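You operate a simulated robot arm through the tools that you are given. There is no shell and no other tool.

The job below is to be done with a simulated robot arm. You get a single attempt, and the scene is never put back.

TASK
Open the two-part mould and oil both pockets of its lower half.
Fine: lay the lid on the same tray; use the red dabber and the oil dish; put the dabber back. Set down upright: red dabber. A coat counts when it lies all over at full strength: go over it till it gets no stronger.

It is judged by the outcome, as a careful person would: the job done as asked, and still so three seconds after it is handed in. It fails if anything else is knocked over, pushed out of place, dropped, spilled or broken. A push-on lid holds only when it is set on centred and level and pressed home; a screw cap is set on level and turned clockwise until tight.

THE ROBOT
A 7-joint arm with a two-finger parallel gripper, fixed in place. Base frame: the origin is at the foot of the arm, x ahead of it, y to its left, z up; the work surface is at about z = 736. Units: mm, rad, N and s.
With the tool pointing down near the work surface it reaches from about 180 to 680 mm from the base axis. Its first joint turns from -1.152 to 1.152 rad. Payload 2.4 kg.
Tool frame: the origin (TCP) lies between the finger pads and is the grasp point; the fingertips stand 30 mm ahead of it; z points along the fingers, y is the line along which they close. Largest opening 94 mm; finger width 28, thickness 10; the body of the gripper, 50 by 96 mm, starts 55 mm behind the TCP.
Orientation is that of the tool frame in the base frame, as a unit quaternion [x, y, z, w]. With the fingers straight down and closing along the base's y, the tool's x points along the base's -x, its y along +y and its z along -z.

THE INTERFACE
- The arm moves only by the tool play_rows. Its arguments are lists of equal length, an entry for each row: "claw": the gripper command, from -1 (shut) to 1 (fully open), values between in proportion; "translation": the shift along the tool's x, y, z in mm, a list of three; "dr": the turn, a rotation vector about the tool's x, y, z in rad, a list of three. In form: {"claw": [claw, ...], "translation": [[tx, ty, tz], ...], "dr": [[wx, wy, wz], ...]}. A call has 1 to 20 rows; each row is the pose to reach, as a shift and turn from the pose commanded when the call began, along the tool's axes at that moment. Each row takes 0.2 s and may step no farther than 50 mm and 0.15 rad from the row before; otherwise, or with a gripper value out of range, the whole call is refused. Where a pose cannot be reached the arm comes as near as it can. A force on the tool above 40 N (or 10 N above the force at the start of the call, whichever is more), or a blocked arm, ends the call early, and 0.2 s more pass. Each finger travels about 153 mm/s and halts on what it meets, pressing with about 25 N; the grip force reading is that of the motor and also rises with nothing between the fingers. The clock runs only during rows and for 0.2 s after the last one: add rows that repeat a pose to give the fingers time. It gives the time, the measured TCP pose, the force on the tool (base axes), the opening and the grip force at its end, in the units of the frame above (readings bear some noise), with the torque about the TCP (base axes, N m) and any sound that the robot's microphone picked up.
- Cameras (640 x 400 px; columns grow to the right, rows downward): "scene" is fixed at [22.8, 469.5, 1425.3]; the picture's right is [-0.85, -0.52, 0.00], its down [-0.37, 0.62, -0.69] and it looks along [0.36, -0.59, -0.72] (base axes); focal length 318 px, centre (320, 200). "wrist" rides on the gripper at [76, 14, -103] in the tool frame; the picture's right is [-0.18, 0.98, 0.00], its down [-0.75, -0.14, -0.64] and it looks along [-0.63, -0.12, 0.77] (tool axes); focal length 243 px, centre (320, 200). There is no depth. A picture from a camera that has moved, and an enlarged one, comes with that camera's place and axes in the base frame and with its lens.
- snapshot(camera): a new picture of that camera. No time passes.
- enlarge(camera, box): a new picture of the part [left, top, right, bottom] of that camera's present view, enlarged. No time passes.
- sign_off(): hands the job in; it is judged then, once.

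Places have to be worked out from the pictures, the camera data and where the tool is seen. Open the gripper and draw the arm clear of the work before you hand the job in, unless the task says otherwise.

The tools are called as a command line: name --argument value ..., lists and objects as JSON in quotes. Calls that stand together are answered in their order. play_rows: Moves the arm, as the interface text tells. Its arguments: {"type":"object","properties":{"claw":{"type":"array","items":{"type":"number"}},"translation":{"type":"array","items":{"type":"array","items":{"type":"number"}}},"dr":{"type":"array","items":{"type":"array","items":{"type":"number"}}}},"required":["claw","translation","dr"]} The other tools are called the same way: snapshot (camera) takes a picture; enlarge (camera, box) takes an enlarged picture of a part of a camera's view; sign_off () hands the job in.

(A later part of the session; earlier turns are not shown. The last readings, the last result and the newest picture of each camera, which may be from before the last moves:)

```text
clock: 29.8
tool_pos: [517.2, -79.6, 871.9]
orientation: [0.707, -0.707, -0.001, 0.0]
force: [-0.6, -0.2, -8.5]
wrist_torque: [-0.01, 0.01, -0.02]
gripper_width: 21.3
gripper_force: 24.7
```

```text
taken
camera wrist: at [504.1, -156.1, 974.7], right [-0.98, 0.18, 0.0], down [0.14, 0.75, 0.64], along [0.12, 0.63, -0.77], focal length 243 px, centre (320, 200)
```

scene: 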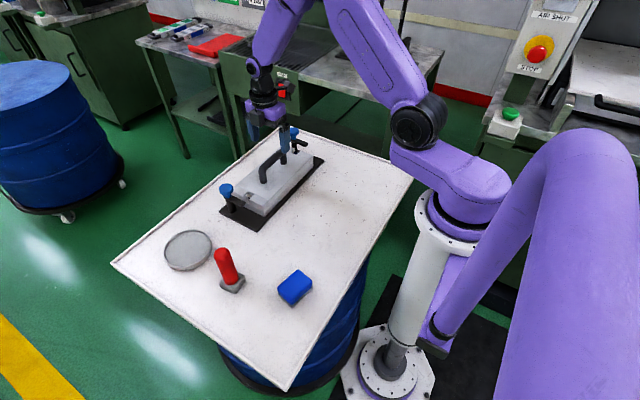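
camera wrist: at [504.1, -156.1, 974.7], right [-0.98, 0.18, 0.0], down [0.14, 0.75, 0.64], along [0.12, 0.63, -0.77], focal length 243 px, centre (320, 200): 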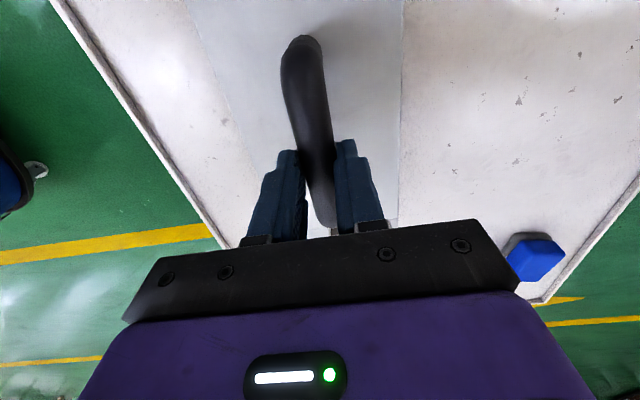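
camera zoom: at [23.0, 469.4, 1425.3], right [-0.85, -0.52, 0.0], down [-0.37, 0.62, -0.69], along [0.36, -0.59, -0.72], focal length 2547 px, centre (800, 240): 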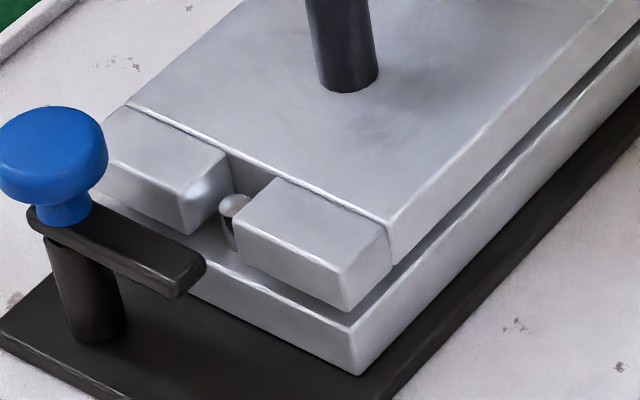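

The bar has slid down toward the fingertips — the grip slipped. I lower the lid back onto the pins so it seats, before re-gripping deeper.

play_rows --claw '[-1, -1, -1, -1, -1, -1, -1]' --translation '[[0, 0, 5], [0, 0, 10], [0, 0, 15], [0, 0, 20], [0, 0, 25], [0, 0, 30], [0, 0, 30]]' --dr '[[0, 0, 0], [0, 0, 0], [0, 0, 0], [0, 0, 0], [0, 0, 0], [0, 0, 0], [0, 0, 0]]'

enlarge --camera "scene" --box '[250, 130, 330, 180]'

enlarge --camera "scene" --box '[220, 170, 300, 220]'

```text
clock: 31.2
tool_pos: [519.7, -79.4, 846.4]
orientation: [0.707, -0.707, 0.002, -0.001]
force: [-5.0, 0.1, 10.6]
wrist_torque: [-0.05, 0.0, -0.09]
gripper_width: 21.7
gripper_force: 24.9
stopped in row 6: the force on the tool passed its limit at 51 N (the readings are from after the stop); the commanded pose is now the measured one
```

```text
8.00 times, centred on (290, 155) of scene
camera zoom: at [22.5, 469.5, 1425.3], right [-0.85, -0.52, 0.0], down [-0.37, 0.62, -0.69], along [0.36, -0.59, -0.72], focal length 2547 px, centre (560, 560)
```

zoom: 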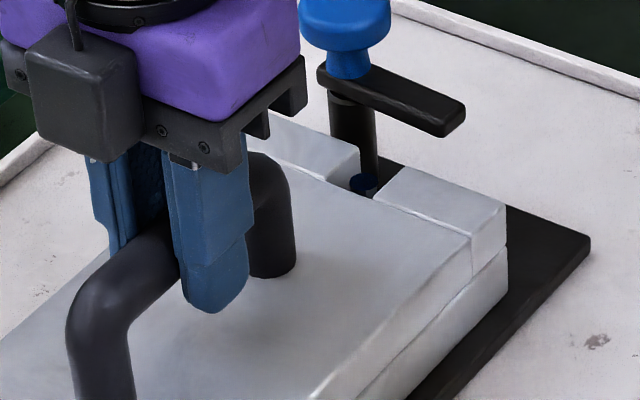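

```text
8.00 times, centred on (260, 195) of scene
camera zoom: at [22.5, 469.5, 1425.3], right [-0.85, -0.52, 0.0], down [-0.37, 0.62, -0.69], along [0.36, -0.59, -0.72], focal length 2547 px, centre (800, 240)
```

zoom: 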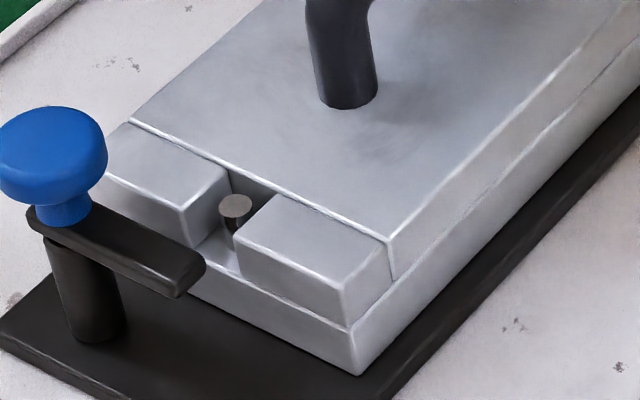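

The lid is seated again; the stop at 51 N suggests the bar met a step on the finger's inner face, i.e. my first grip was only at the pad's lower edge. I look at the fingers' shape before re-gripping deeper.

enlarge --camera "wrist" --box '[220, 120, 420, 245]'

enlarge --camera "scene" --box '[255, 140, 295, 172]'

```text
3.20 times, centred on (320, 182) of wrist
camera zoom: at [504.9, -156.0, 949.6], right [-0.98, 0.18, 0.0], down [0.14, 0.75, 0.64], along [0.12, 0.63, -0.77], focal length 776 px, centre (320, 256)
```

zoom: 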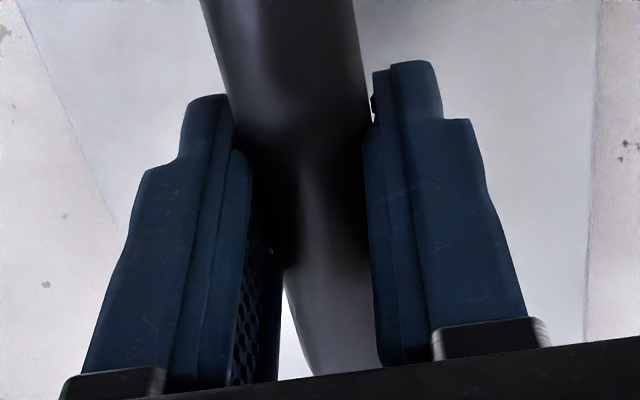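

```text
12.50 times, centred on (275, 156) of scene
camera zoom: at [22.5, 469.5, 1425.3], right [-0.85, -0.52, 0.0], down [-0.37, 0.62, -0.69], along [0.36, -0.59, -0.72], focal length 3980 px, centre (882, 750)
```

zoom: 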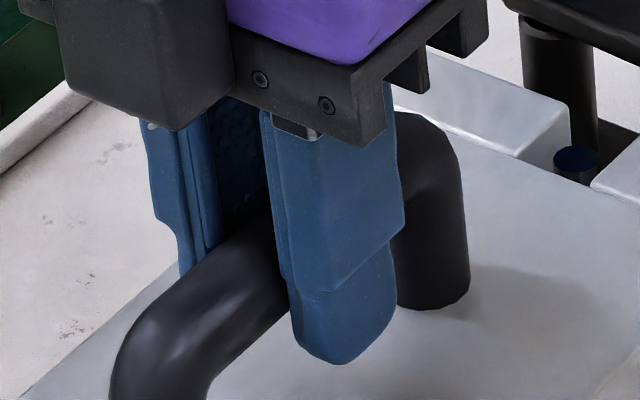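

The inner pads (textured) seem to end part-way down the finger, and the bar slid off their edge onto the smooth tips (25.5→21.6 mm). I open, lower to z≈830 (tips ~800, lid top ~794.5) so the bar sits on the pads, and re-grip.

play_rows --claw '[0, 0.3, 0.3, 0.3, 0.3, 0.3]' --translation '[[0, 0, 0], [0, 0, 0], [0, 0, 6], [0, 0, 11], [0, 0, 16], [0, 0, 16]]' --dr '[[0, 0, 0], [0, 0, 0], [0, 0, 0], [0, 0, 0], [0, 0, 0], [0, 0, 0]]'

enlarge --camera "scene" --box '[255, 140, 295, 172]'

enlarge --camera "wrist" --box '[220, 120, 420, 245]'

```text
clock: 32.6
tool_pos: [520.3, -79.7, 829.6]
orientation: [-0.707, 0.707, -0.003, 0.003]
force: [0.1, -0.3, 0.0]
wrist_torque: [-0.01, -0.01, 0.0]
gripper_width: 60.8
gripper_force: 0.1
```

```text
12.50 times, centred on (275, 156) of scene
camera zoom: at [22.8, 469.5, 1425.3], right [-0.85, -0.52, 0.0], down [-0.37, 0.62, -0.69], along [0.36, -0.59, -0.72], focal length 3980 px, centre (882, 750)
```

zoom: 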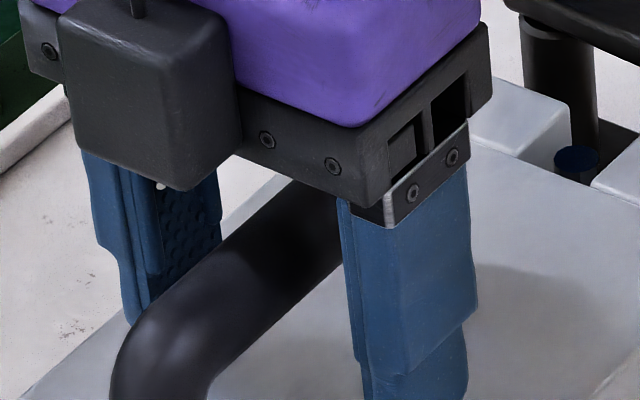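

```text
3.20 times, centred on (320, 182) of wrist
camera zoom: at [505.5, -156.3, 933.0], right [-0.98, 0.18, -0.01], down [0.14, 0.75, 0.64], along [0.12, 0.63, -0.77], focal length 776 px, centre (320, 256)
```

zoom: 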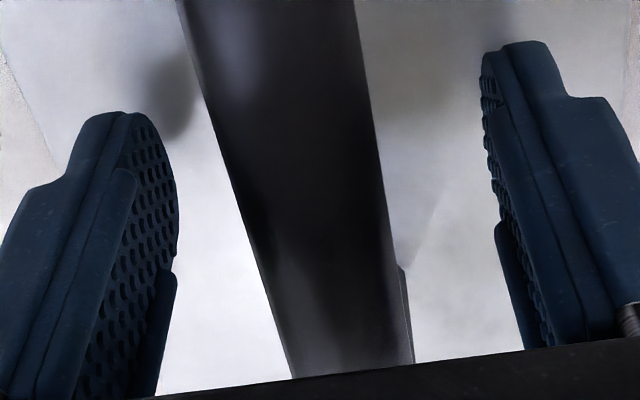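

Now I can see the finger has side rails on its upper part and a textured pad at the tip; the bar had been on the very end of the rails. With the bar now deep in the grip, I close again and lift in very small steps, watching the load.

play_rows --claw '[0, -0.5, -1, -1, -1, -1]' --translation '[[0, 0, 0], [0, 0, 0], [0, 0, 0], [0, 0, 0], [0, 0, 0], [0, 0, 0]]' --dr '[[0, 0, 0], [0, 0, 0], [0, 0, 0], [0, 0, 0], [0, 0, 0], [0, 0, 0]]'

play_rows --claw '[-1, -1, -1]' --translation '[[0, 0, -2], [0, 0, -4], [0, 0, -4]]' --dr '[[0, 0, 0], [0, 0, 0], [0, 0, 0]]'

enlarge --camera "scene" --box '[220, 170, 300, 220]'

```text
clock: 34.0
tool_pos: [519.8, -79.5, 831.1]
orientation: [0.707, -0.707, 0.001, -0.002]
force: [-4.0, -0.2, 1.6]
wrist_torque: [-0.01, -0.03, 0.01]
gripper_width: 26.0
gripper_force: 24.5
```

```text
clock: 34.8
tool_pos: [520.4, -80.2, 833.2]
orientation: [0.707, -0.707, 0.002, -0.001]
force: [-0.1, -0.9, -10.0]
wrist_torque: [-0.02, -0.02, -0.02]
gripper_width: 26.3
gripper_force: 24.3
```

```text
8.00 times, centred on (260, 195) of scene
camera zoom: at [23.0, 469.4, 1425.3], right [-0.85, -0.52, 0.0], down [-0.37, 0.62, -0.69], along [0.36, -0.59, -0.72], focal length 2547 px, centre (800, 240)
```

zoom: 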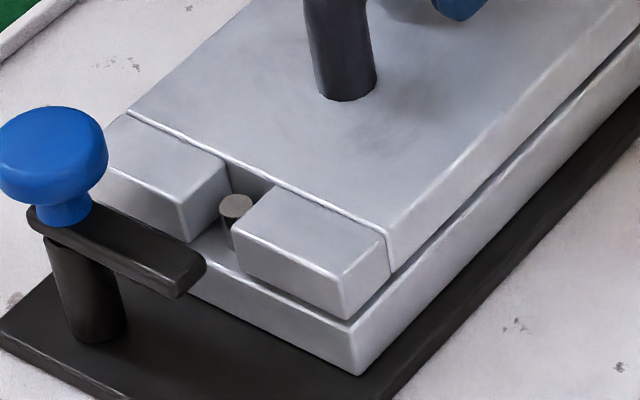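

The lid rose the full 4 mm with a steady 10 N load and unchanged width, so this deep grip holds. I continue lifting slowly.

play_rows --claw '[-1, -1, -1, -1, -1]' --translation '[[0, 0, -3], [0, 0, -6], [0, 0, -9], [0, 0, -12], [0, 0, -12]]' --dr '[[0, 0, 0], [0, 0, 0], [0, 0, 0], [0, 0, 0], [0, 0, 0]]'

enlarge --camera "scene" --box '[220, 170, 300, 220]'

```text
clock: 36.0
tool_pos: [519.4, -81.1, 845.4]
orientation: [-0.707, 0.708, -0.002, 0.002]
force: [-0.7, 0.1, -9.5]
wrist_torque: [0.01, -0.02, 0.02]
gripper_width: 26.3
gripper_force: 24.6
```

```text
8.00 times, centred on (260, 195) of scene
camera zoom: at [23.0, 469.4, 1425.3], right [-0.85, -0.52, 0.0], down [-0.37, 0.62, -0.69], along [0.36, -0.59, -0.72], focal length 2547 px, centre (800, 240)
```

zoom: 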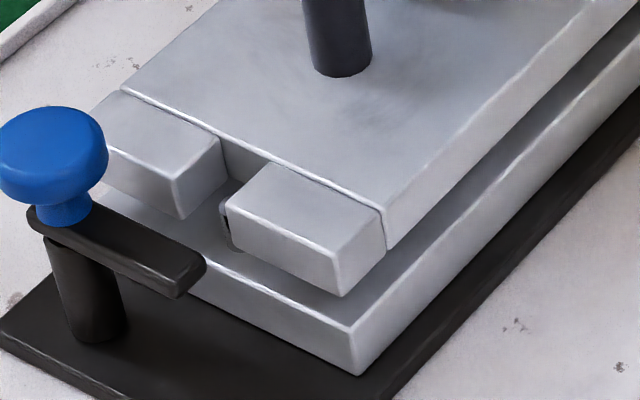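

The lid is up 16 mm with no slip. I lift it 100 mm clear of pins and clamps, then carry it 190 mm toward the base to the free part of the tray at about (330, −80).

play_rows --claw '[-1, -1, -1, -1, -1, -1, -1, -1, -1, -1, -1, -1, -1, -1, -1, -1, -1]' --translation '[[0, 0, -10], [0, 0, -25], [0, 0, -45], [0, 0, -65], [0, 0, -85], [0, 0, -97], [0, 0, -100], [0, 8, -100], [0, 25, -100], [0, 48, -100], [0, 73, -100], [0, 98, -100], [0, 123, -100], [0, 148, -100], [0, 170, -100], [0, 185, -100], [0, 190, -100]]' --dr '[[0, 0, 0], [0, 0, 0], [0, 0, 0], [0, 0, 0], [0, 0, 0], [0, 0, 0], [0, 0, 0], [0, 0, 0], [0, 0, 0], [0, 0, 0], [0, 0, 0], [0, 0, 0], [0, 0, 0], [0, 0, 0], [0, 0, 0], [0, 0, 0], [0, 0, 0]]'

snapshot --camera "scene"

snapshot --camera "wrist"

```text
clock: 39.6
tool_pos: [329.8, -80.0, 945.7]
orientation: [0.707, -0.707, 0.001, -0.003]
force: [-0.1, 0.0, -10.1]
wrist_torque: [-0.02, -0.02, 0.0]
gripper_width: 26.5
gripper_force: 25.5
```

```text
taken
```

scene: 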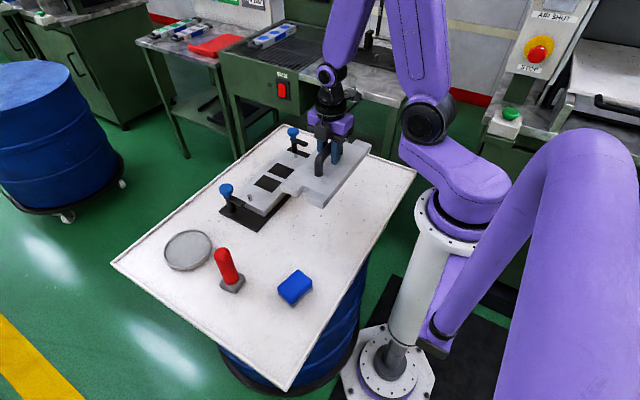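

```text
taken
camera wrist: at [314.3, -156.1, 1048.5], right [-0.98, 0.18, -0.01], down [0.14, 0.75, 0.64], along [0.12, 0.63, -0.77], focal length 243 px, centre (320, 200)
```

wrist: 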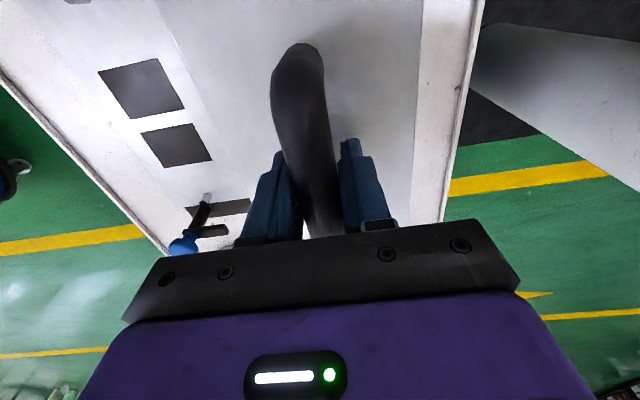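

The lid hangs level over free tray and the lower half shows two dark square pockets. I lower the lid most of the way, then in fine steps to touch-down.

play_rows --claw '[-1, -1, -1, -1, -1, -1, -1, -1]' --translation '[[0, 0, 10], [0, 0, 30], [0, 0, 55], [0, 0, 80], [0, 0, 105], [0, 0, 122], [0, 0, 132], [0, 0, 132]]' --dr '[[0, 0, 0], [0, 0, 0], [0, 0, 0], [0, 0, 0], [0, 0, 0], [0, 0, 0], [0, 0, 0], [0, 0, 0]]'

enlarge --camera "scene" --box '[240, 110, 400, 230]'

```text
clock: 41.4
tool_pos: [330.9, -80.5, 814.0]
orientation: [0.707, -0.707, 0.002, -0.002]
force: [0.0, -0.1, -9.1]
wrist_torque: [-0.06, 0.0, 0.01]
gripper_width: 26.2
gripper_force: 25.1
```

```text
3.33 times, centred on (320, 170) of scene
camera zoom: at [22.9, 469.4, 1425.3], right [-0.85, -0.52, 0.0], down [-0.37, 0.62, -0.69], along [0.36, -0.59, -0.72], focal length 1061 px, centre (320, 300)
```

zoom: 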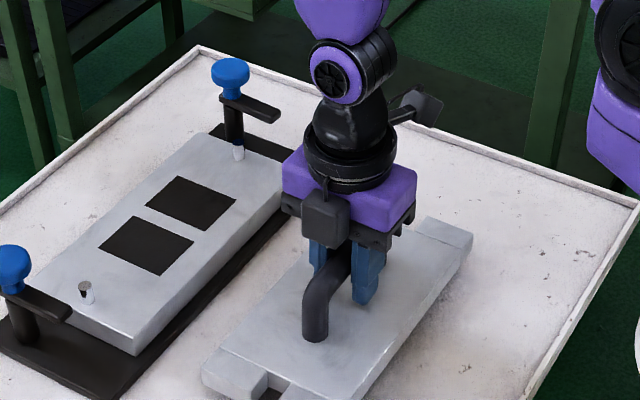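

Still airborne (−9 N). I lower 12 mm more in 2 mm steps and watch for the load to come off.

play_rows --claw '[-1, -1, -1, -1, -1, -1, -1]' --translation '[[0, 0, 2], [0, 0, 4], [0, 0, 6], [0, 0, 8], [0, 0, 10], [0, 0, 12], [0, 0, 12]]' --dr '[[0, 0, 0], [0, 0, 0], [0, 0, 0], [0, 0, 0], [0, 0, 0], [0, 0, 0], [0, 0, 0]]'

```text
clock: 43.0
tool_pos: [332.0, -79.7, 801.1]
orientation: [0.707, -0.707, 0.003, -0.003]
force: [-0.2, -0.2, -9.8]
wrist_torque: [0.01, 0.01, 0.0]
gripper_width: 26.1
gripper_force: 25.2
```

play_rows --claw '[-1, -1, -1, -1, -1]' --translation '[[0, 0, 1.5], [0, 0, 3], [0, 0, 4.5], [0, 0, 6], [0, 0, 6]]' --dr '[[0, 0, 0], [0, 0, 0], [0, 0, 0], [0, 0, 0], [0, 0, 0]]'

```text
clock: 44.2
tool_pos: [331.1, -80.1, 794.8]
orientation: [-0.707, 0.707, -0.003, 0.003]
force: [0.1, -1.7, 9.9]
wrist_torque: [0.18, 0.04, -0.01]
gripper_width: 26.3
gripper_force: 25.3
```

The load changed sign (+9.9 N), so the lid is resting on the tray. I relieve the push slightly, open the fingers, and rise straight up clear of the handle.

play_rows --claw '[-1, -0.2, 0.3, 0.3, 0.3, 0.3, 0.3]' --translation '[[0, 0, -1], [0, 0, -1], [0, 0, -1], [0, 0, -10], [0, 0, -40], [0, 0, -85], [0, 0, -130]]' --dr '[[0, 0, 0], [0, 0, 0], [0, 0, 0], [0, 0, 0], [0, 0, 0], [0, 0, 0], [0, 0, 0]]'

snapshot --camera "scene"

enlarge --camera "scene" --box '[210, 120, 390, 240]'

```text
clock: 45.8
tool_pos: [329.9, -78.7, 924.6]
orientation: [0.707, -0.707, 0.002, -0.002]
force: [0.0, 0.9, -0.5]
wrist_torque: [0.0, -0.01, -0.02]
gripper_width: 61.0
gripper_force: 0.1
```

```text
taken
```

scene: 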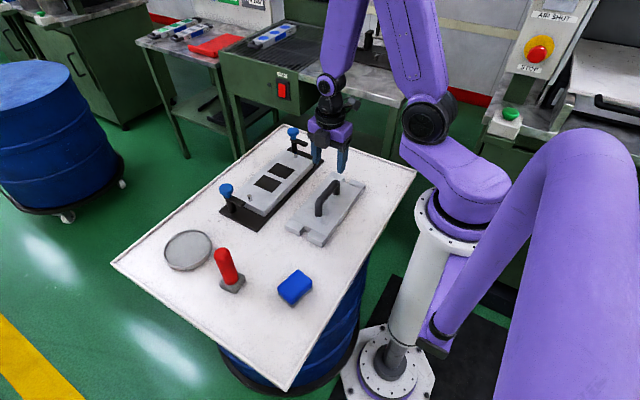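

```text
3.33 times, centred on (300, 180) of scene
camera zoom: at [22.8, 469.5, 1425.3], right [-0.85, -0.52, 0.0], down [-0.37, 0.62, -0.69], along [0.36, -0.59, -0.72], focal length 1061 px, centre (387, 267)
```

zoom: 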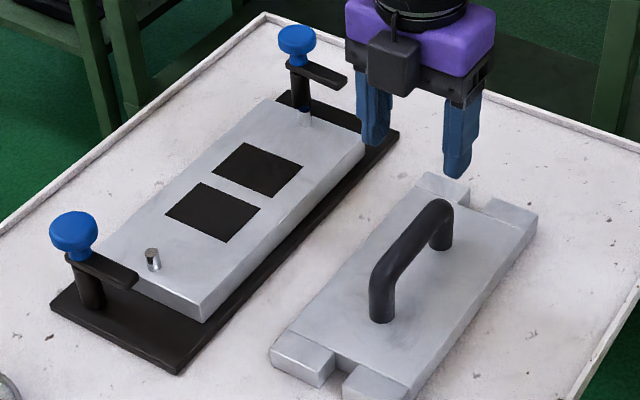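

The lid rests flat on the tray, well away from everything. Now I fly over to the dabber with yaw returning to 0 to see it, the dish and the sponge from above.

play_rows --claw '[0.3, 0.3, 0.5, 0.7, 1, 1, 1, 1, 1, 1, 1, 1]' --translation '[[-30, -8, -30], [-60, -16, -35], [-90, -24, -35], [-120, -32, -35], [-150, -40, -35], [-180, -48, -35], [-210, -56, -35], [-240, -64, -35], [-270, -72, -35], [-300, -80, -35], [-329, -90, -35], [-329, -90, -35]]' --dr '[[0, 0, 0.145], [0, 0, 0.29], [0, 0, 0.435], [0, 0, 0.58], [0, 0, 0.725], [0, 0, 0.87], [0, 0, 1.015], [0, 0, 1.16], [0, 0, 1.305], [0, 0, 1.45], [0, 0, 1.5708], [0, 0, 1.5708]]'

snapshot --camera "wrist"

enlarge --camera "scene" --box '[200, 220, 280, 300]'

enlarge --camera "scene" --box '[230, 140, 320, 220]'

```text
clock: 48.4
tool_pos: [419.3, 249.8, 959.9]
orientation: [0.001, 1.0, 0.001, 0.002]
force: [0.4, 0.5, 0.2]
wrist_torque: [0.01, -0.04, -0.02]
gripper_width: 94.3
gripper_force: 0.1
```

```text
taken
camera wrist: at [342.9, 263.8, 1062.3], right [0.19, 0.98, 0.0], down [0.75, -0.14, 0.65], along [0.64, -0.12, -0.76], focal length 243 px, centre (320, 200)
```

wrist: 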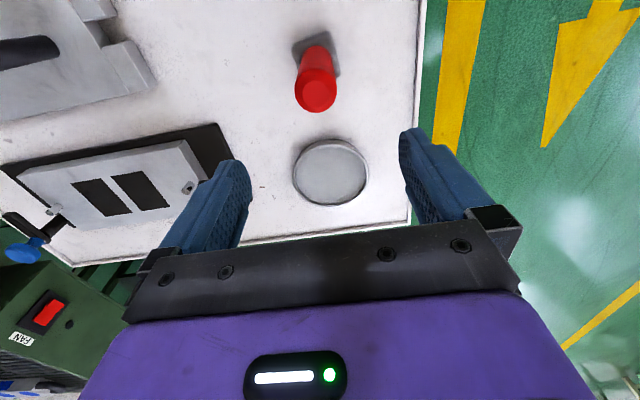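

```text
5.00 times, centred on (240, 260) of scene
camera zoom: at [22.8, 469.5, 1425.3], right [-0.85, -0.52, 0.0], down [-0.37, 0.62, -0.69], along [0.36, -0.59, -0.72], focal length 1592 px, centre (720, -100)
```

zoom: 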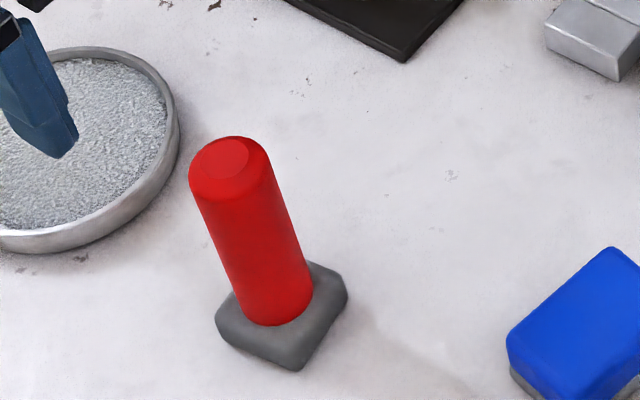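

```text
5.00 times, centred on (275, 180) of scene
camera zoom: at [22.8, 469.5, 1425.3], right [-0.85, -0.52, 0.0], down [-0.37, 0.62, -0.69], along [0.36, -0.59, -0.72], focal length 1592 px, centre (545, 300)
```

zoom: 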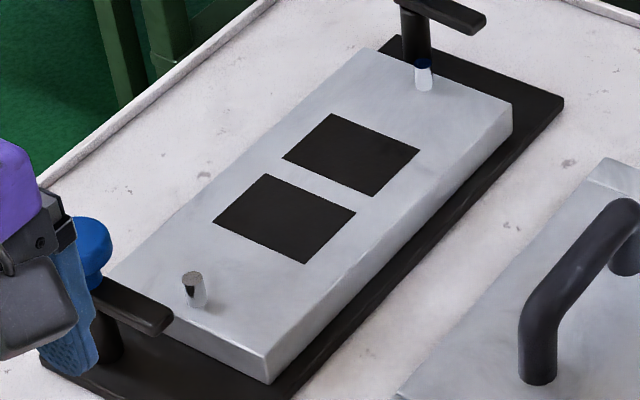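

The dabber stands with its red handle (~33 mm thick) centred near (401.5, 248.5), top at z≈867, on a grey pad about 48×42 mm. I zoom in to get the pad's angle and the dish details.

enlarge --camera "wrist" --box '[260, 10, 380, 120]'

enlarge --camera "wrist" --box '[270, 120, 390, 220]'

enlarge --camera "wrist" --box '[0, 110, 220, 250]'

```text
3.64 times, centred on (320, 65) of wrist
camera zoom: at [342.9, 263.8, 1062.3], right [0.19, 0.98, 0.0], down [0.75, -0.14, 0.65], along [0.64, -0.12, -0.76], focal length 882 px, centre (320, 691)
```

zoom: 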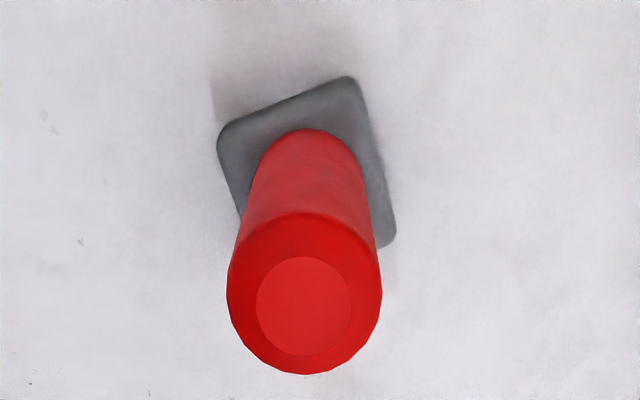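

```text
4.00 times, centred on (330, 170) of wrist
camera zoom: at [342.9, 263.8, 1062.3], right [0.19, 0.98, 0.0], down [0.75, -0.14, 0.65], along [0.64, -0.12, -0.76], focal length 970 px, centre (280, 320)
```

zoom: 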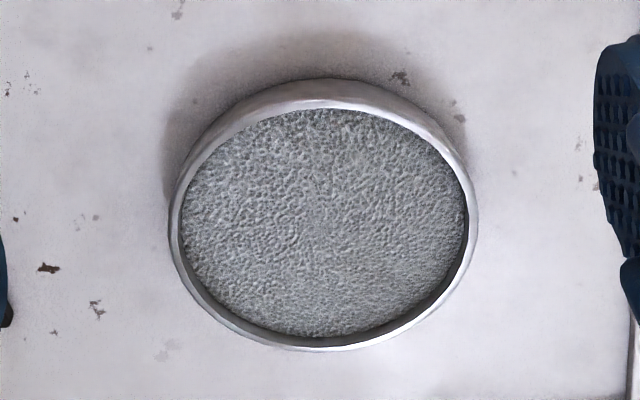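

```text
2.86 times, centred on (110, 180) of wrist
camera zoom: at [342.9, 263.8, 1062.3], right [0.19, 0.98, 0.0], down [0.75, -0.14, 0.65], along [0.64, -0.12, -0.76], focal length 693 px, centre (920, 257)
```

zoom: 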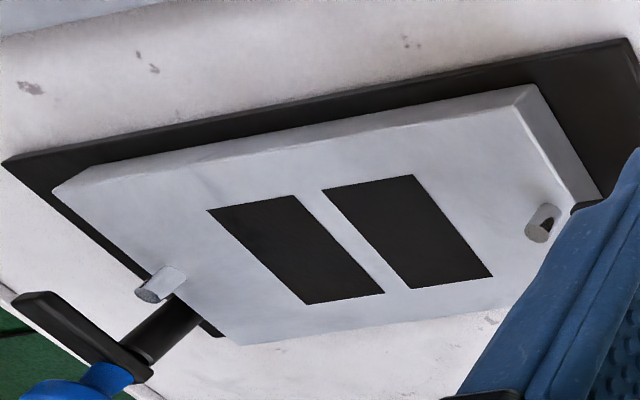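

Pad centre ≈(400.5, 249.3) with yaw ≈ +8°; the dish centre ≈(556.5, 240), inner radius ~55 mm. I line up over the handle with the gripper turned to match the pad's yaw and stop just above it.

play_rows --claw '[1, 1, 1]' --translation '[[10, 0, 20], [18.8, -0.5, 52], [18.8, -0.5, 52]]' --dr '[[0, 0, -0.07], [0, 0, -0.14], [0, 0, -0.14]]'

snapshot --camera "wrist"

enlarge --camera "scene" --box '[180, 190, 290, 300]'

```text
clock: 49.2
tool_pos: [401.3, 248.5, 908.4]
orientation: [-0.071, 0.997, -0.001, 0.002]
force: [0.1, -0.3, -1.0]
wrist_torque: [0.03, -0.01, -0.01]
gripper_width: 94.0
gripper_force: 0.2
```

```text
taken
camera wrist: at [322.7, 251.8, 1010.9], right [0.04, 1.0, 0.0], down [0.76, -0.03, 0.65], along [0.65, -0.03, -0.76], focal length 243 px, centre (320, 200)
```

wrist: 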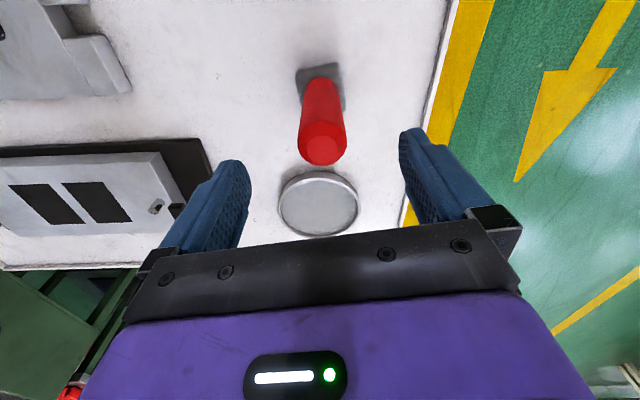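

```text
3.64 times, centred on (235, 245) of scene
camera zoom: at [22.8, 469.5, 1425.3], right [-0.85, -0.52, 0.0], down [-0.37, 0.62, -0.69], along [0.36, -0.59, -0.72], focal length 1158 px, centre (629, 36)
```

zoom: 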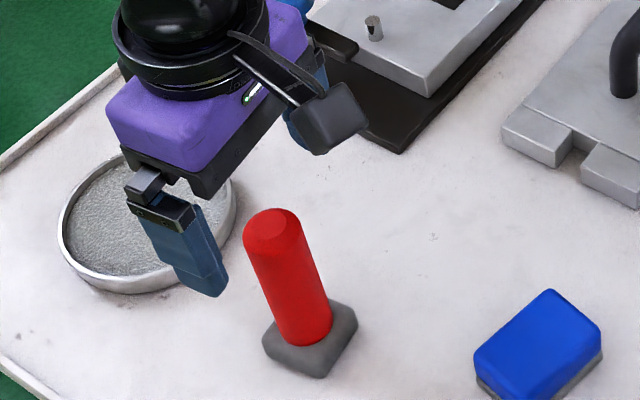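

The handle is between the fingers within 1–2 mm. I lower to z≈826 and close on the handle.

play_rows --claw '[1, 1, 1, 0.4, -0.2, -0.8, -1, -1]' --translation '[[1, 1, 35], [1, 1.2, 65], [1, 1.2, 82.4], [1, 1.2, 82.4], [1, 1.2, 82.4], [1, 1.2, 82.4], [1, 1.2, 82.4], [1, 1.2, 82.4]]' --dr '[[0, 0, 0], [0, 0, 0], [0, 0, 0], [0, 0, 0], [0, 0, 0], [0, 0, 0], [0, 0, 0], [0, 0, 0]]'

snapshot --camera "wrist"

enlarge --camera "scene" --box '[180, 190, 290, 300]'

```text
clock: 51.0
tool_pos: [401.8, 250.6, 826.1]
orientation: [-0.07, 0.998, 0.0, 0.003]
force: [0.1, 0.3, -1.1]
wrist_torque: [-0.04, 0.01, 0.0]
gripper_width: 33.1
gripper_force: 24.6
```

```text
taken
camera wrist: at [322.6, 253.3, 928.6], right [0.05, 1.0, 0.0], down [0.76, -0.03, 0.65], along [0.65, -0.03, -0.76], focal length 243 px, centre (320, 200)
```

wrist: 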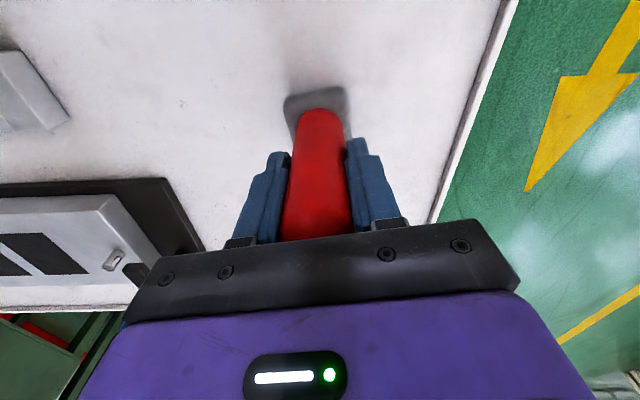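

```text
3.64 times, centred on (235, 245) of scene
camera zoom: at [22.8, 469.5, 1425.3], right [-0.85, -0.52, 0.0], down [-0.37, 0.62, -0.69], along [0.36, -0.59, -0.72], focal length 1158 px, centre (629, 36)
```

zoom: 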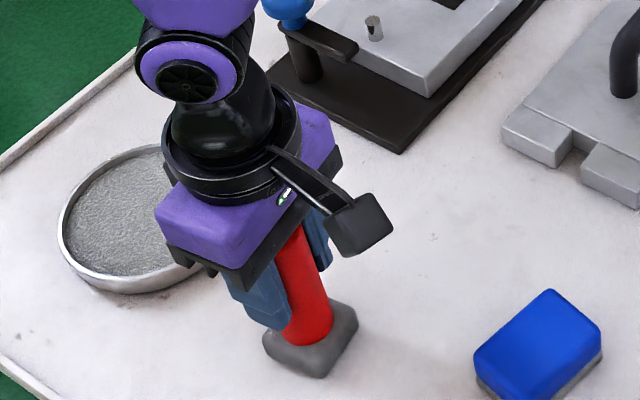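

The dabber handle is gripped (33.1 mm); its home is TCP (401.8, 250.6, 826.1), yaw 0.14. I lift it 60 mm and carry it over the dish centre.

play_rows --claw '[-1, -1, -1, -1, -1, -1, -1, -1, -1, -1]' --translation '[[0, 0, -10], [0, 0, -30], [0, 0, -50], [0, 0, -60], [-25, -5, -60], [-60, -12, -60], [-95, -20, -60], [-130, -27, -60], [-151.7, -32.1, -60], [-151.7, -32.1, -60]]' --dr '[[0, 0, 0], [0, 0, 0], [0, 0, 0], [0, 0, 0], [0, 0, 0], [0, 0, 0], [0, 0, 0], [0, 0, 0], [0, 0, 0], [0, 0, 0]]'

enlarge --camera "scene" --box '[140, 180, 260, 290]'

snapshot --camera "wrist"

```text
clock: 53.2
tool_pos: [555.9, 238.5, 886.6]
orientation: [-0.07, 0.998, -0.001, 0.003]
force: [0.5, 0.6, -1.0]
wrist_torque: [0.0, -0.01, -0.01]
gripper_width: 33.1
gripper_force: 24.7
```

```text
3.64 times, centred on (200, 235) of scene
camera zoom: at [22.8, 469.5, 1425.3], right [-0.85, -0.52, 0.0], down [-0.37, 0.62, -0.69], along [0.36, -0.59, -0.72], focal length 1158 px, centre (756, 73)
```

zoom: 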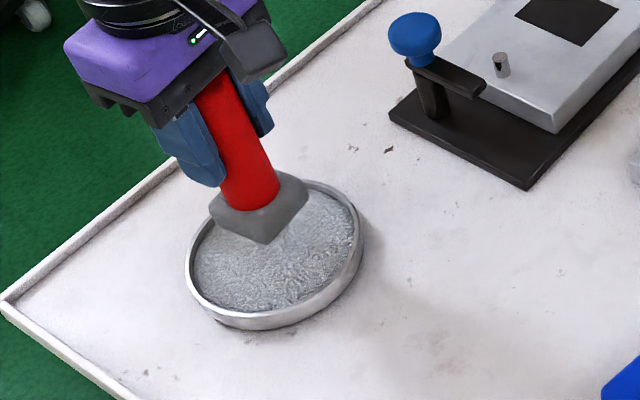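

```text
taken
camera wrist: at [476.7, 241.4, 988.7], right [0.05, 1.0, 0.0], down [0.76, -0.03, 0.65], along [0.65, -0.03, -0.76], focal length 243 px, centre (320, 200)
```

wrist: 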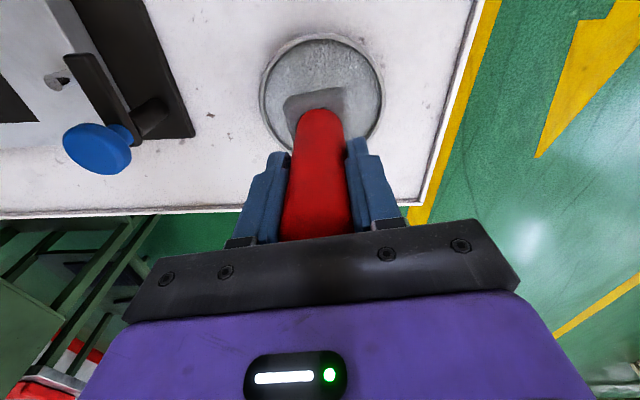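

The pad is over the dish, well inside the rim. I lower 40 mm and then feel for contact in small steps.

play_rows --claw '[-1, -1, -1, -1, -1, -1]' --translation '[[0, 0, 20], [0, 0, 38], [0, 0, 41], [0, 0, 43], [0, 0, 45], [0, 0, 45]]' --dr '[[0, 0, 0], [0, 0, 0], [0, 0, 0], [0, 0, 0], [0, 0, 0], [0, 0, 0]]'

enlarge --camera "scene" --box '[140, 180, 260, 290]'

```text
clock: 54.6
tool_pos: [555.9, 238.9, 841.8]
orientation: [-0.07, 0.998, 0.0, 0.004]
force: [-6.6, -2.5, 14.5]
wrist_torque: [-0.02, 0.42, 0.03]
gripper_width: 33.2
gripper_force: 24.8
```

```text
3.64 times, centred on (200, 235) of scene
camera zoom: at [22.4, 469.3, 1425.4], right [-0.85, -0.52, 0.0], down [-0.37, 0.62, -0.69], along [0.36, -0.59, -0.72], focal length 1158 px, centre (756, 73)
```

zoom: 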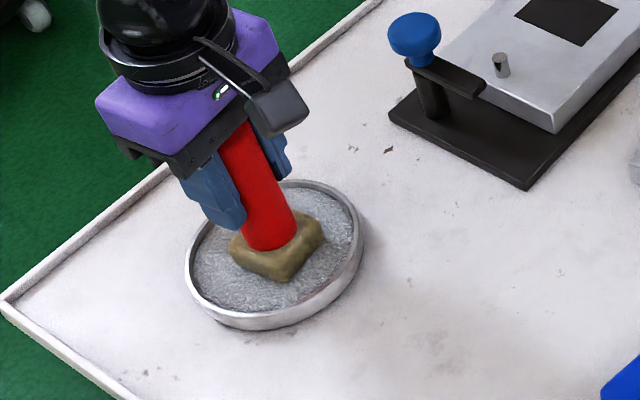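

The pad turned olive, so it has taken up oil (contact 14.5 N at TCP z≈842). I raise it clear above the clamp height and carry it over the first pocket at about (523, −46.5), turning the pad square with the mould.

play_rows --claw '[-1, -1, -1, -1, -1, -1, -1, -1, -1, -1, -1, -1, -1, -1, -1]' --translation '[[0, 0, 0], [0, 0, -10], [0, 0, -40], [0, 0, -80], [0, 0, -104], [8, -30, -104], [16, -62, -104], [25, -96, -104], [34, -130, -104], [43, -164, -104], [52, -198, -104], [60, -230, -104], [68, -260, -104], [72.5, -278, -104], [72.5, -278, -104]]' --dr '[[0, 0, 0], [0, 0, 0], [0, 0, 0], [0, 0, 0], [0, 0, 0], [0, 0, 0.03], [0, 0, 0.06], [0, 0, 0.1], [0, 0, 0.14], [0, 0, 0.14], [0, 0, 0.14], [0, 0, 0.14], [0, 0, 0.14], [0, 0, 0.14], [0, 0, 0.14]]'

snapshot --camera "wrist"

enlarge --camera "scene" --box '[210, 110, 330, 220]'

```text
clock: 57.8
tool_pos: [521.7, -46.2, 947.0]
orientation: [0.0, 1.0, 0.001, 0.002]
force: [0.7, 0.1, -1.2]
wrist_torque: [0.0, 0.0, 0.01]
gripper_width: 33.3
gripper_force: 25.0
```

```text
taken
camera wrist: at [444.5, -32.4, 1048.5], right [0.18, 0.98, 0.0], down [0.75, -0.14, 0.65], along [0.64, -0.12, -0.76], focal length 243 px, centre (320, 200)
```

wrist: 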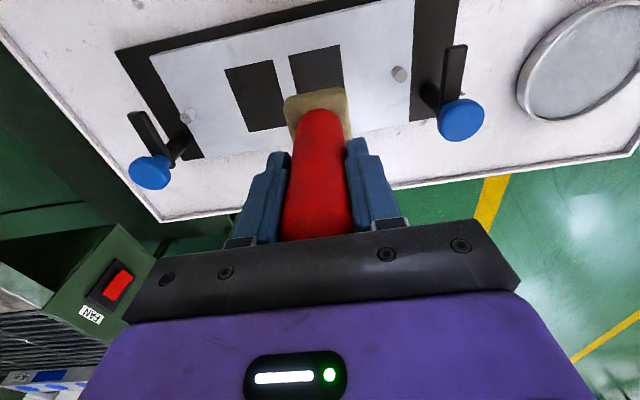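

```text
3.64 times, centred on (270, 165) of scene
camera zoom: at [22.8, 469.5, 1425.3], right [-0.85, -0.52, 0.0], down [-0.37, 0.62, -0.69], along [0.36, -0.59, -0.72], focal length 1158 px, centre (502, 327)
```

zoom: 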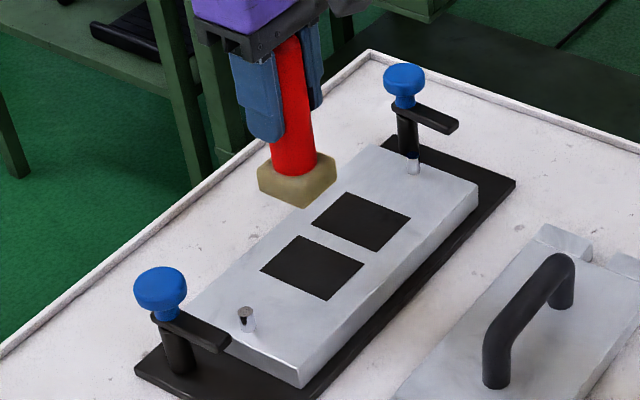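

The pad hangs squarely above the first pocket (centre ≈ (520.5, −46.5)). I lower to just above and then feel for contact in 2 mm steps.

play_rows --claw '[-1, -1, -1, -1, -1, -1, -1]' --translation '[[1, 0, 35], [1, 0, 65], [1, 0, 80], [1, 0, 82], [1, 0, 84], [1, 0, 86], [1, 0, 86]]' --dr '[[0, 0, 0], [0, 0, 0], [0, 0, 0], [0, 0, 0], [0, 0, 0], [0, 0, 0], [0, 0, 0]]'

enlarge --camera "scene" --box '[230, 140, 310, 200]'

```text
clock: 59.4
tool_pos: [521.7, -45.7, 860.8]
orientation: [0.0, 1.0, 0.0, 0.003]
force: [-5.3, -1.0, 17.1]
wrist_torque: [0.06, 0.22, -0.01]
gripper_width: 33.1
gripper_force: 25.4
```

```text
6.67 times, centred on (270, 170) of scene
camera zoom: at [22.4, 469.5, 1425.3], right [-0.85, -0.52, 0.0], down [-0.37, 0.62, -0.69], along [0.36, -0.59, -0.72], focal length 2122 px, centre (653, 400)
```

zoom: 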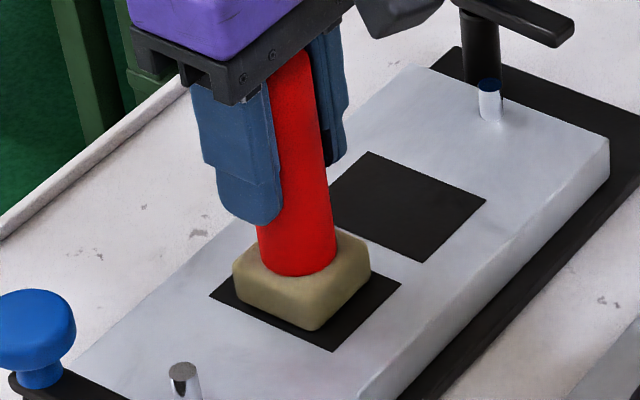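

Contact at z≈860.8 with 17 N; the pad lies inside the pocket with a dark margin around. I ease off slightly and wipe a raster covering the whole pocket.

play_rows --claw '[-1, -1, -1, -1, -1, -1, -1, -1, -1, -1, -1, -1, -1, -1, -1, -1]' --translation '[[6, 3, -0.5], [13, 5, -0.5], [5, 5, -0.5], [-4, 5, -0.5], [-13, 5, -0.5], [-13, 0, -0.5], [-13, -5, -0.5], [-4, -5, -0.5], [5, -5, -0.5], [13, -5, -0.5], [13, 0, -0.5], [4, 0, -0.5], [-4, 0, -0.5], [-13, 0, -0.5], [-5, 0, -0.5], [0, 0, -0.5]]' --dr '[[0, 0, 0], [0, 0, 0], [0, 0, 0], [0, 0, 0], [0, 0, 0], [0, 0, 0], [0, 0, 0], [0, 0, 0], [0, 0, 0], [0, 0, 0], [0, 0, 0], [0, 0, 0], [0, 0, 0], [0, 0, 0], [0, 0, 0], [0, 0, 0]]'

enlarge --camera "scene" --box '[230, 140, 310, 200]'

```text
clock: 62.8
tool_pos: [522.9, -47.1, 861.0]
orientation: [0.001, 1.0, -0.001, 0.003]
force: [0.3, -0.7, -0.9]
wrist_torque: [0.0, -0.02, 0.0]
gripper_width: 33.5
gripper_force: 24.8
```

```text
6.67 times, centred on (270, 170) of scene
camera zoom: at [22.8, 469.5, 1425.3], right [-0.85, -0.52, 0.0], down [-0.37, 0.62, -0.69], along [0.36, -0.59, -0.72], focal length 2122 px, centre (653, 400)
```

zoom: 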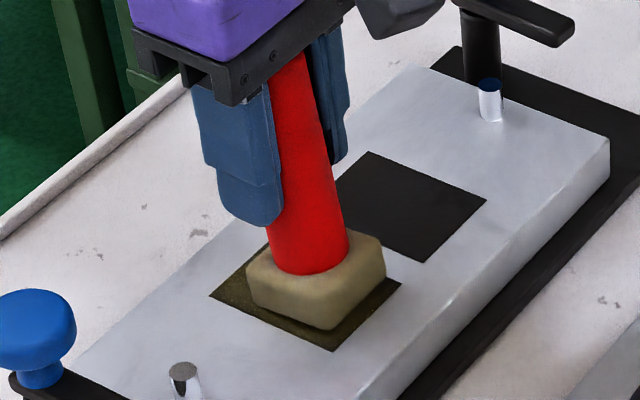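

Contact was lost and the dabber tilted a little in the grip from dragging along x, but the pocket already shows an olive film. I lift slightly to inspect the coat and the dabber.

play_rows --claw '[-1, -1, -1]' --translation '[[0, 0, -20], [0, 0, -50], [0, 0, -50]]' --dr '[[0, 0, 0], [0, 0, 0], [0, 0, 0]]'

enlarge --camera "scene" --box '[230, 120, 310, 200]'

enlarge --camera "wrist" --box '[200, 10, 420, 150]'

```text
clock: 63.6
tool_pos: [520.7, -45.8, 909.7]
orientation: [0.001, 1.0, 0.0, 0.003]
force: [0.4, 0.2, -0.8]
wrist_torque: [0.01, -0.01, 0.0]
gripper_width: 33.1
gripper_force: 25.2
```

```text
5.00 times, centred on (270, 160) of scene
camera zoom: at [22.8, 469.5, 1425.3], right [-0.85, -0.52, 0.0], down [-0.37, 0.62, -0.69], along [0.36, -0.59, -0.72], focal length 1592 px, centre (570, 400)
```

zoom: 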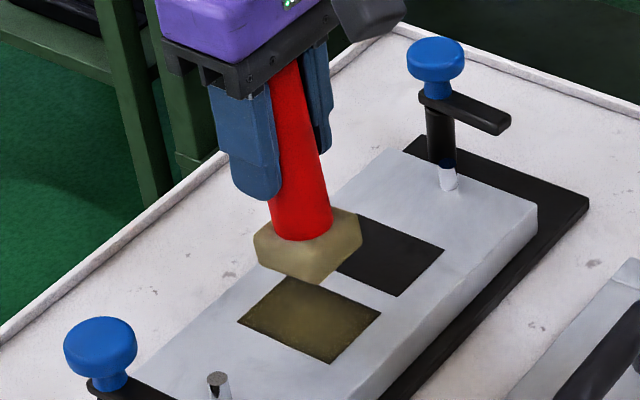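

```text
2.86 times, centred on (310, 80) of wrist
camera zoom: at [443.6, -32.3, 1012.6], right [0.18, 0.98, 0.0], down [0.75, -0.14, 0.65], along [0.64, -0.12, -0.76], focal length 693 px, centre (349, 543)
```

zoom: 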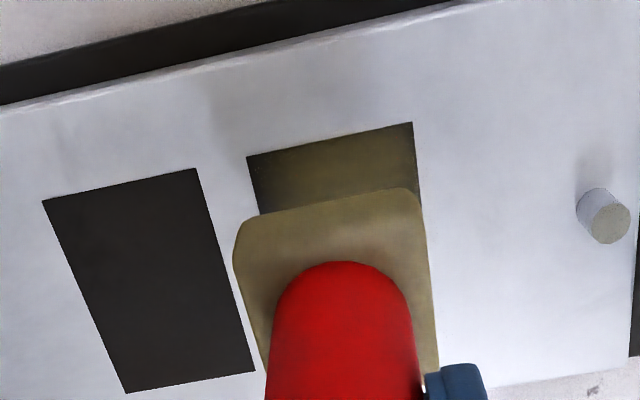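

The film covers the pocket but is weaker near the edges, and the dabber leans slightly (base toward −x). I press it down flat at the pocket's centre to straighten it, then dab with short y-strokes only (the stiff direction of the grip).

play_rows --claw '[-1, -1, -1, -1, -1, -1]' --translation '[[-2, 0, 30], [-2, 0, 45], [-2, 0, 48], [-2, 0, 50], [-2, 0, 51], [-2, 0, 51]]' --dr '[[0, 0, 0], [0, 0, 0], [0, 0, 0], [0, 0, 0], [0, 0, 0], [0, 0, 0]]'

enlarge --camera "scene" --box '[230, 120, 310, 200]'

```text
clock: 65.0
tool_pos: [523.9, -46.1, 859.5]
orientation: [0.0, 1.0, 0.0, 0.003]
force: [-0.3, -0.1, 0.5]
wrist_torque: [0.01, 0.02, 0.0]
gripper_width: 33.1
gripper_force: 24.9
```

```text
5.00 times, centred on (270, 160) of scene
camera zoom: at [22.8, 469.5, 1425.3], right [-0.85, -0.52, 0.0], down [-0.37, 0.62, -0.69], along [0.36, -0.59, -0.72], focal length 1592 px, centre (570, 400)
```

zoom: 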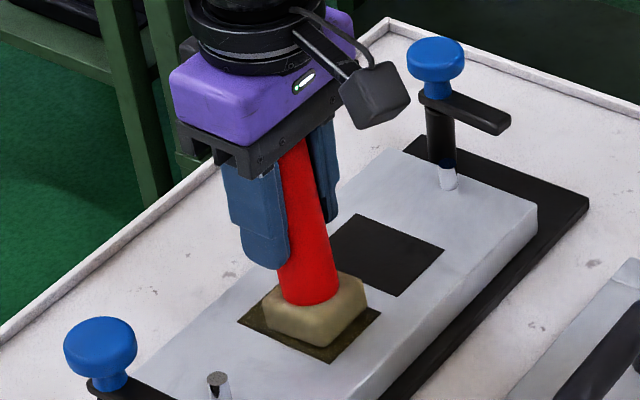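

Barely touching (0.5 N) at z=859.5, so the dabber has moved up ~1.5 mm in the grip. I press about 2 mm further and read the force.

play_rows --claw '[-1, -1, -1]' --translation '[[0, 0, 1], [0, 0, 2], [0, 0, 2]]' --dr '[[0, 0, 0], [0, 0, 0], [0, 0, 0]]'

enlarge --camera "scene" --box '[230, 120, 310, 200]'

```text
clock: 65.8
tool_pos: [524.0, -46.4, 859.1]
orientation: [0.0, 1.0, -0.001, 0.004]
force: [-8.4, -0.2, 35.3]
wrist_torque: [0.15, 0.32, 0.03]
gripper_width: 33.9
gripper_force: 24.7
```

```text
5.00 times, centred on (270, 160) of scene
camera zoom: at [22.0, 469.5, 1425.3], right [-0.85, -0.52, 0.0], down [-0.37, 0.62, -0.69], along [0.36, -0.59, -0.72], focal length 1592 px, centre (570, 400)
```

zoom: 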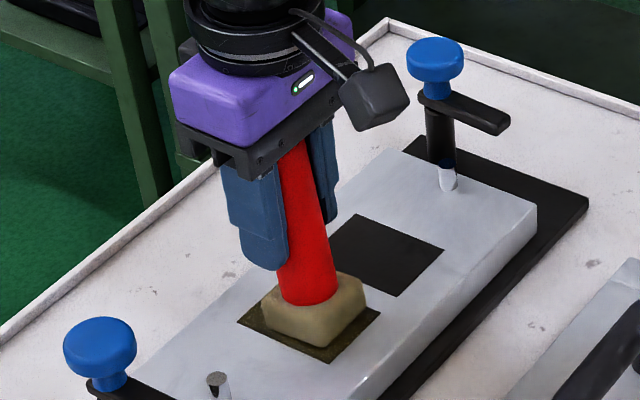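

Contact is stiff: 35 N now, so the pad is pressed flush. I ease off 1.2 mm and make short y-strokes at the centre, then read the force.

play_rows --claw '[-1, -1, -1, -1, -1, -1, -1, -1, -1]' --translation '[[0, 0, -1.2], [0, 3, -1.2], [0, 5, -1.2], [0, 2, -1.2], [0, -2, -1.2], [0, -5, -1.2], [0, -2, -1.2], [0, 0, -1.2], [0, 0, -1.2]]' --dr '[[0, 0, 0], [0, 0, 0], [0, 0, 0], [0, 0, 0], [0, 0, 0], [0, 0, 0], [0, 0, 0], [0, 0, 0], [0, 0, 0]]'

enlarge --camera "scene" --box '[230, 120, 310, 200]'

enlarge --camera "wrist" --box '[200, 60, 440, 220]'

```text
clock: 67.8
tool_pos: [522.4, -47.7, 858.9]
orientation: [0.002, 1.0, -0.001, 0.003]
force: [-1.4, -5.5, 8.4]
wrist_torque: [-0.36, -0.06, -0.04]
gripper_width: 33.2
gripper_force: 25.4
```

```text
5.00 times, centred on (270, 160) of scene
camera zoom: at [22.6, 469.4, 1425.3], right [-0.85, -0.52, 0.0], down [-0.37, 0.62, -0.69], along [0.36, -0.59, -0.72], focal length 1592 px, centre (570, 400)
```

zoom: 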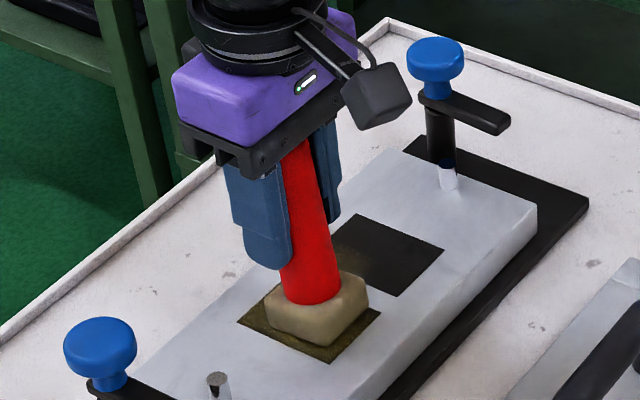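

```text
2.50 times, centred on (320, 140) of wrist
camera zoom: at [445.5, -33.5, 961.1], right [0.19, 0.98, 0.0], down [0.75, -0.14, 0.65], along [0.63, -0.12, -0.76], focal length 606 px, centre (320, 350)
```

zoom: 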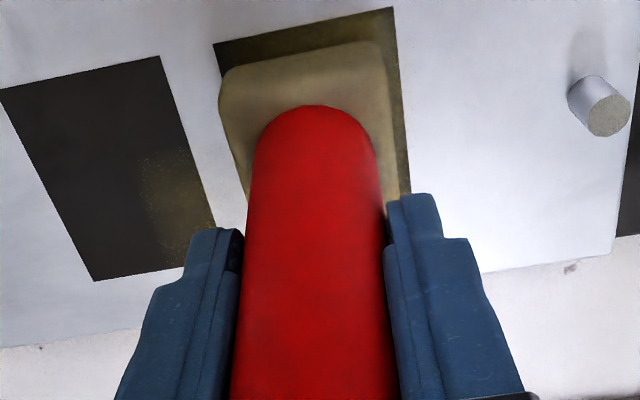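

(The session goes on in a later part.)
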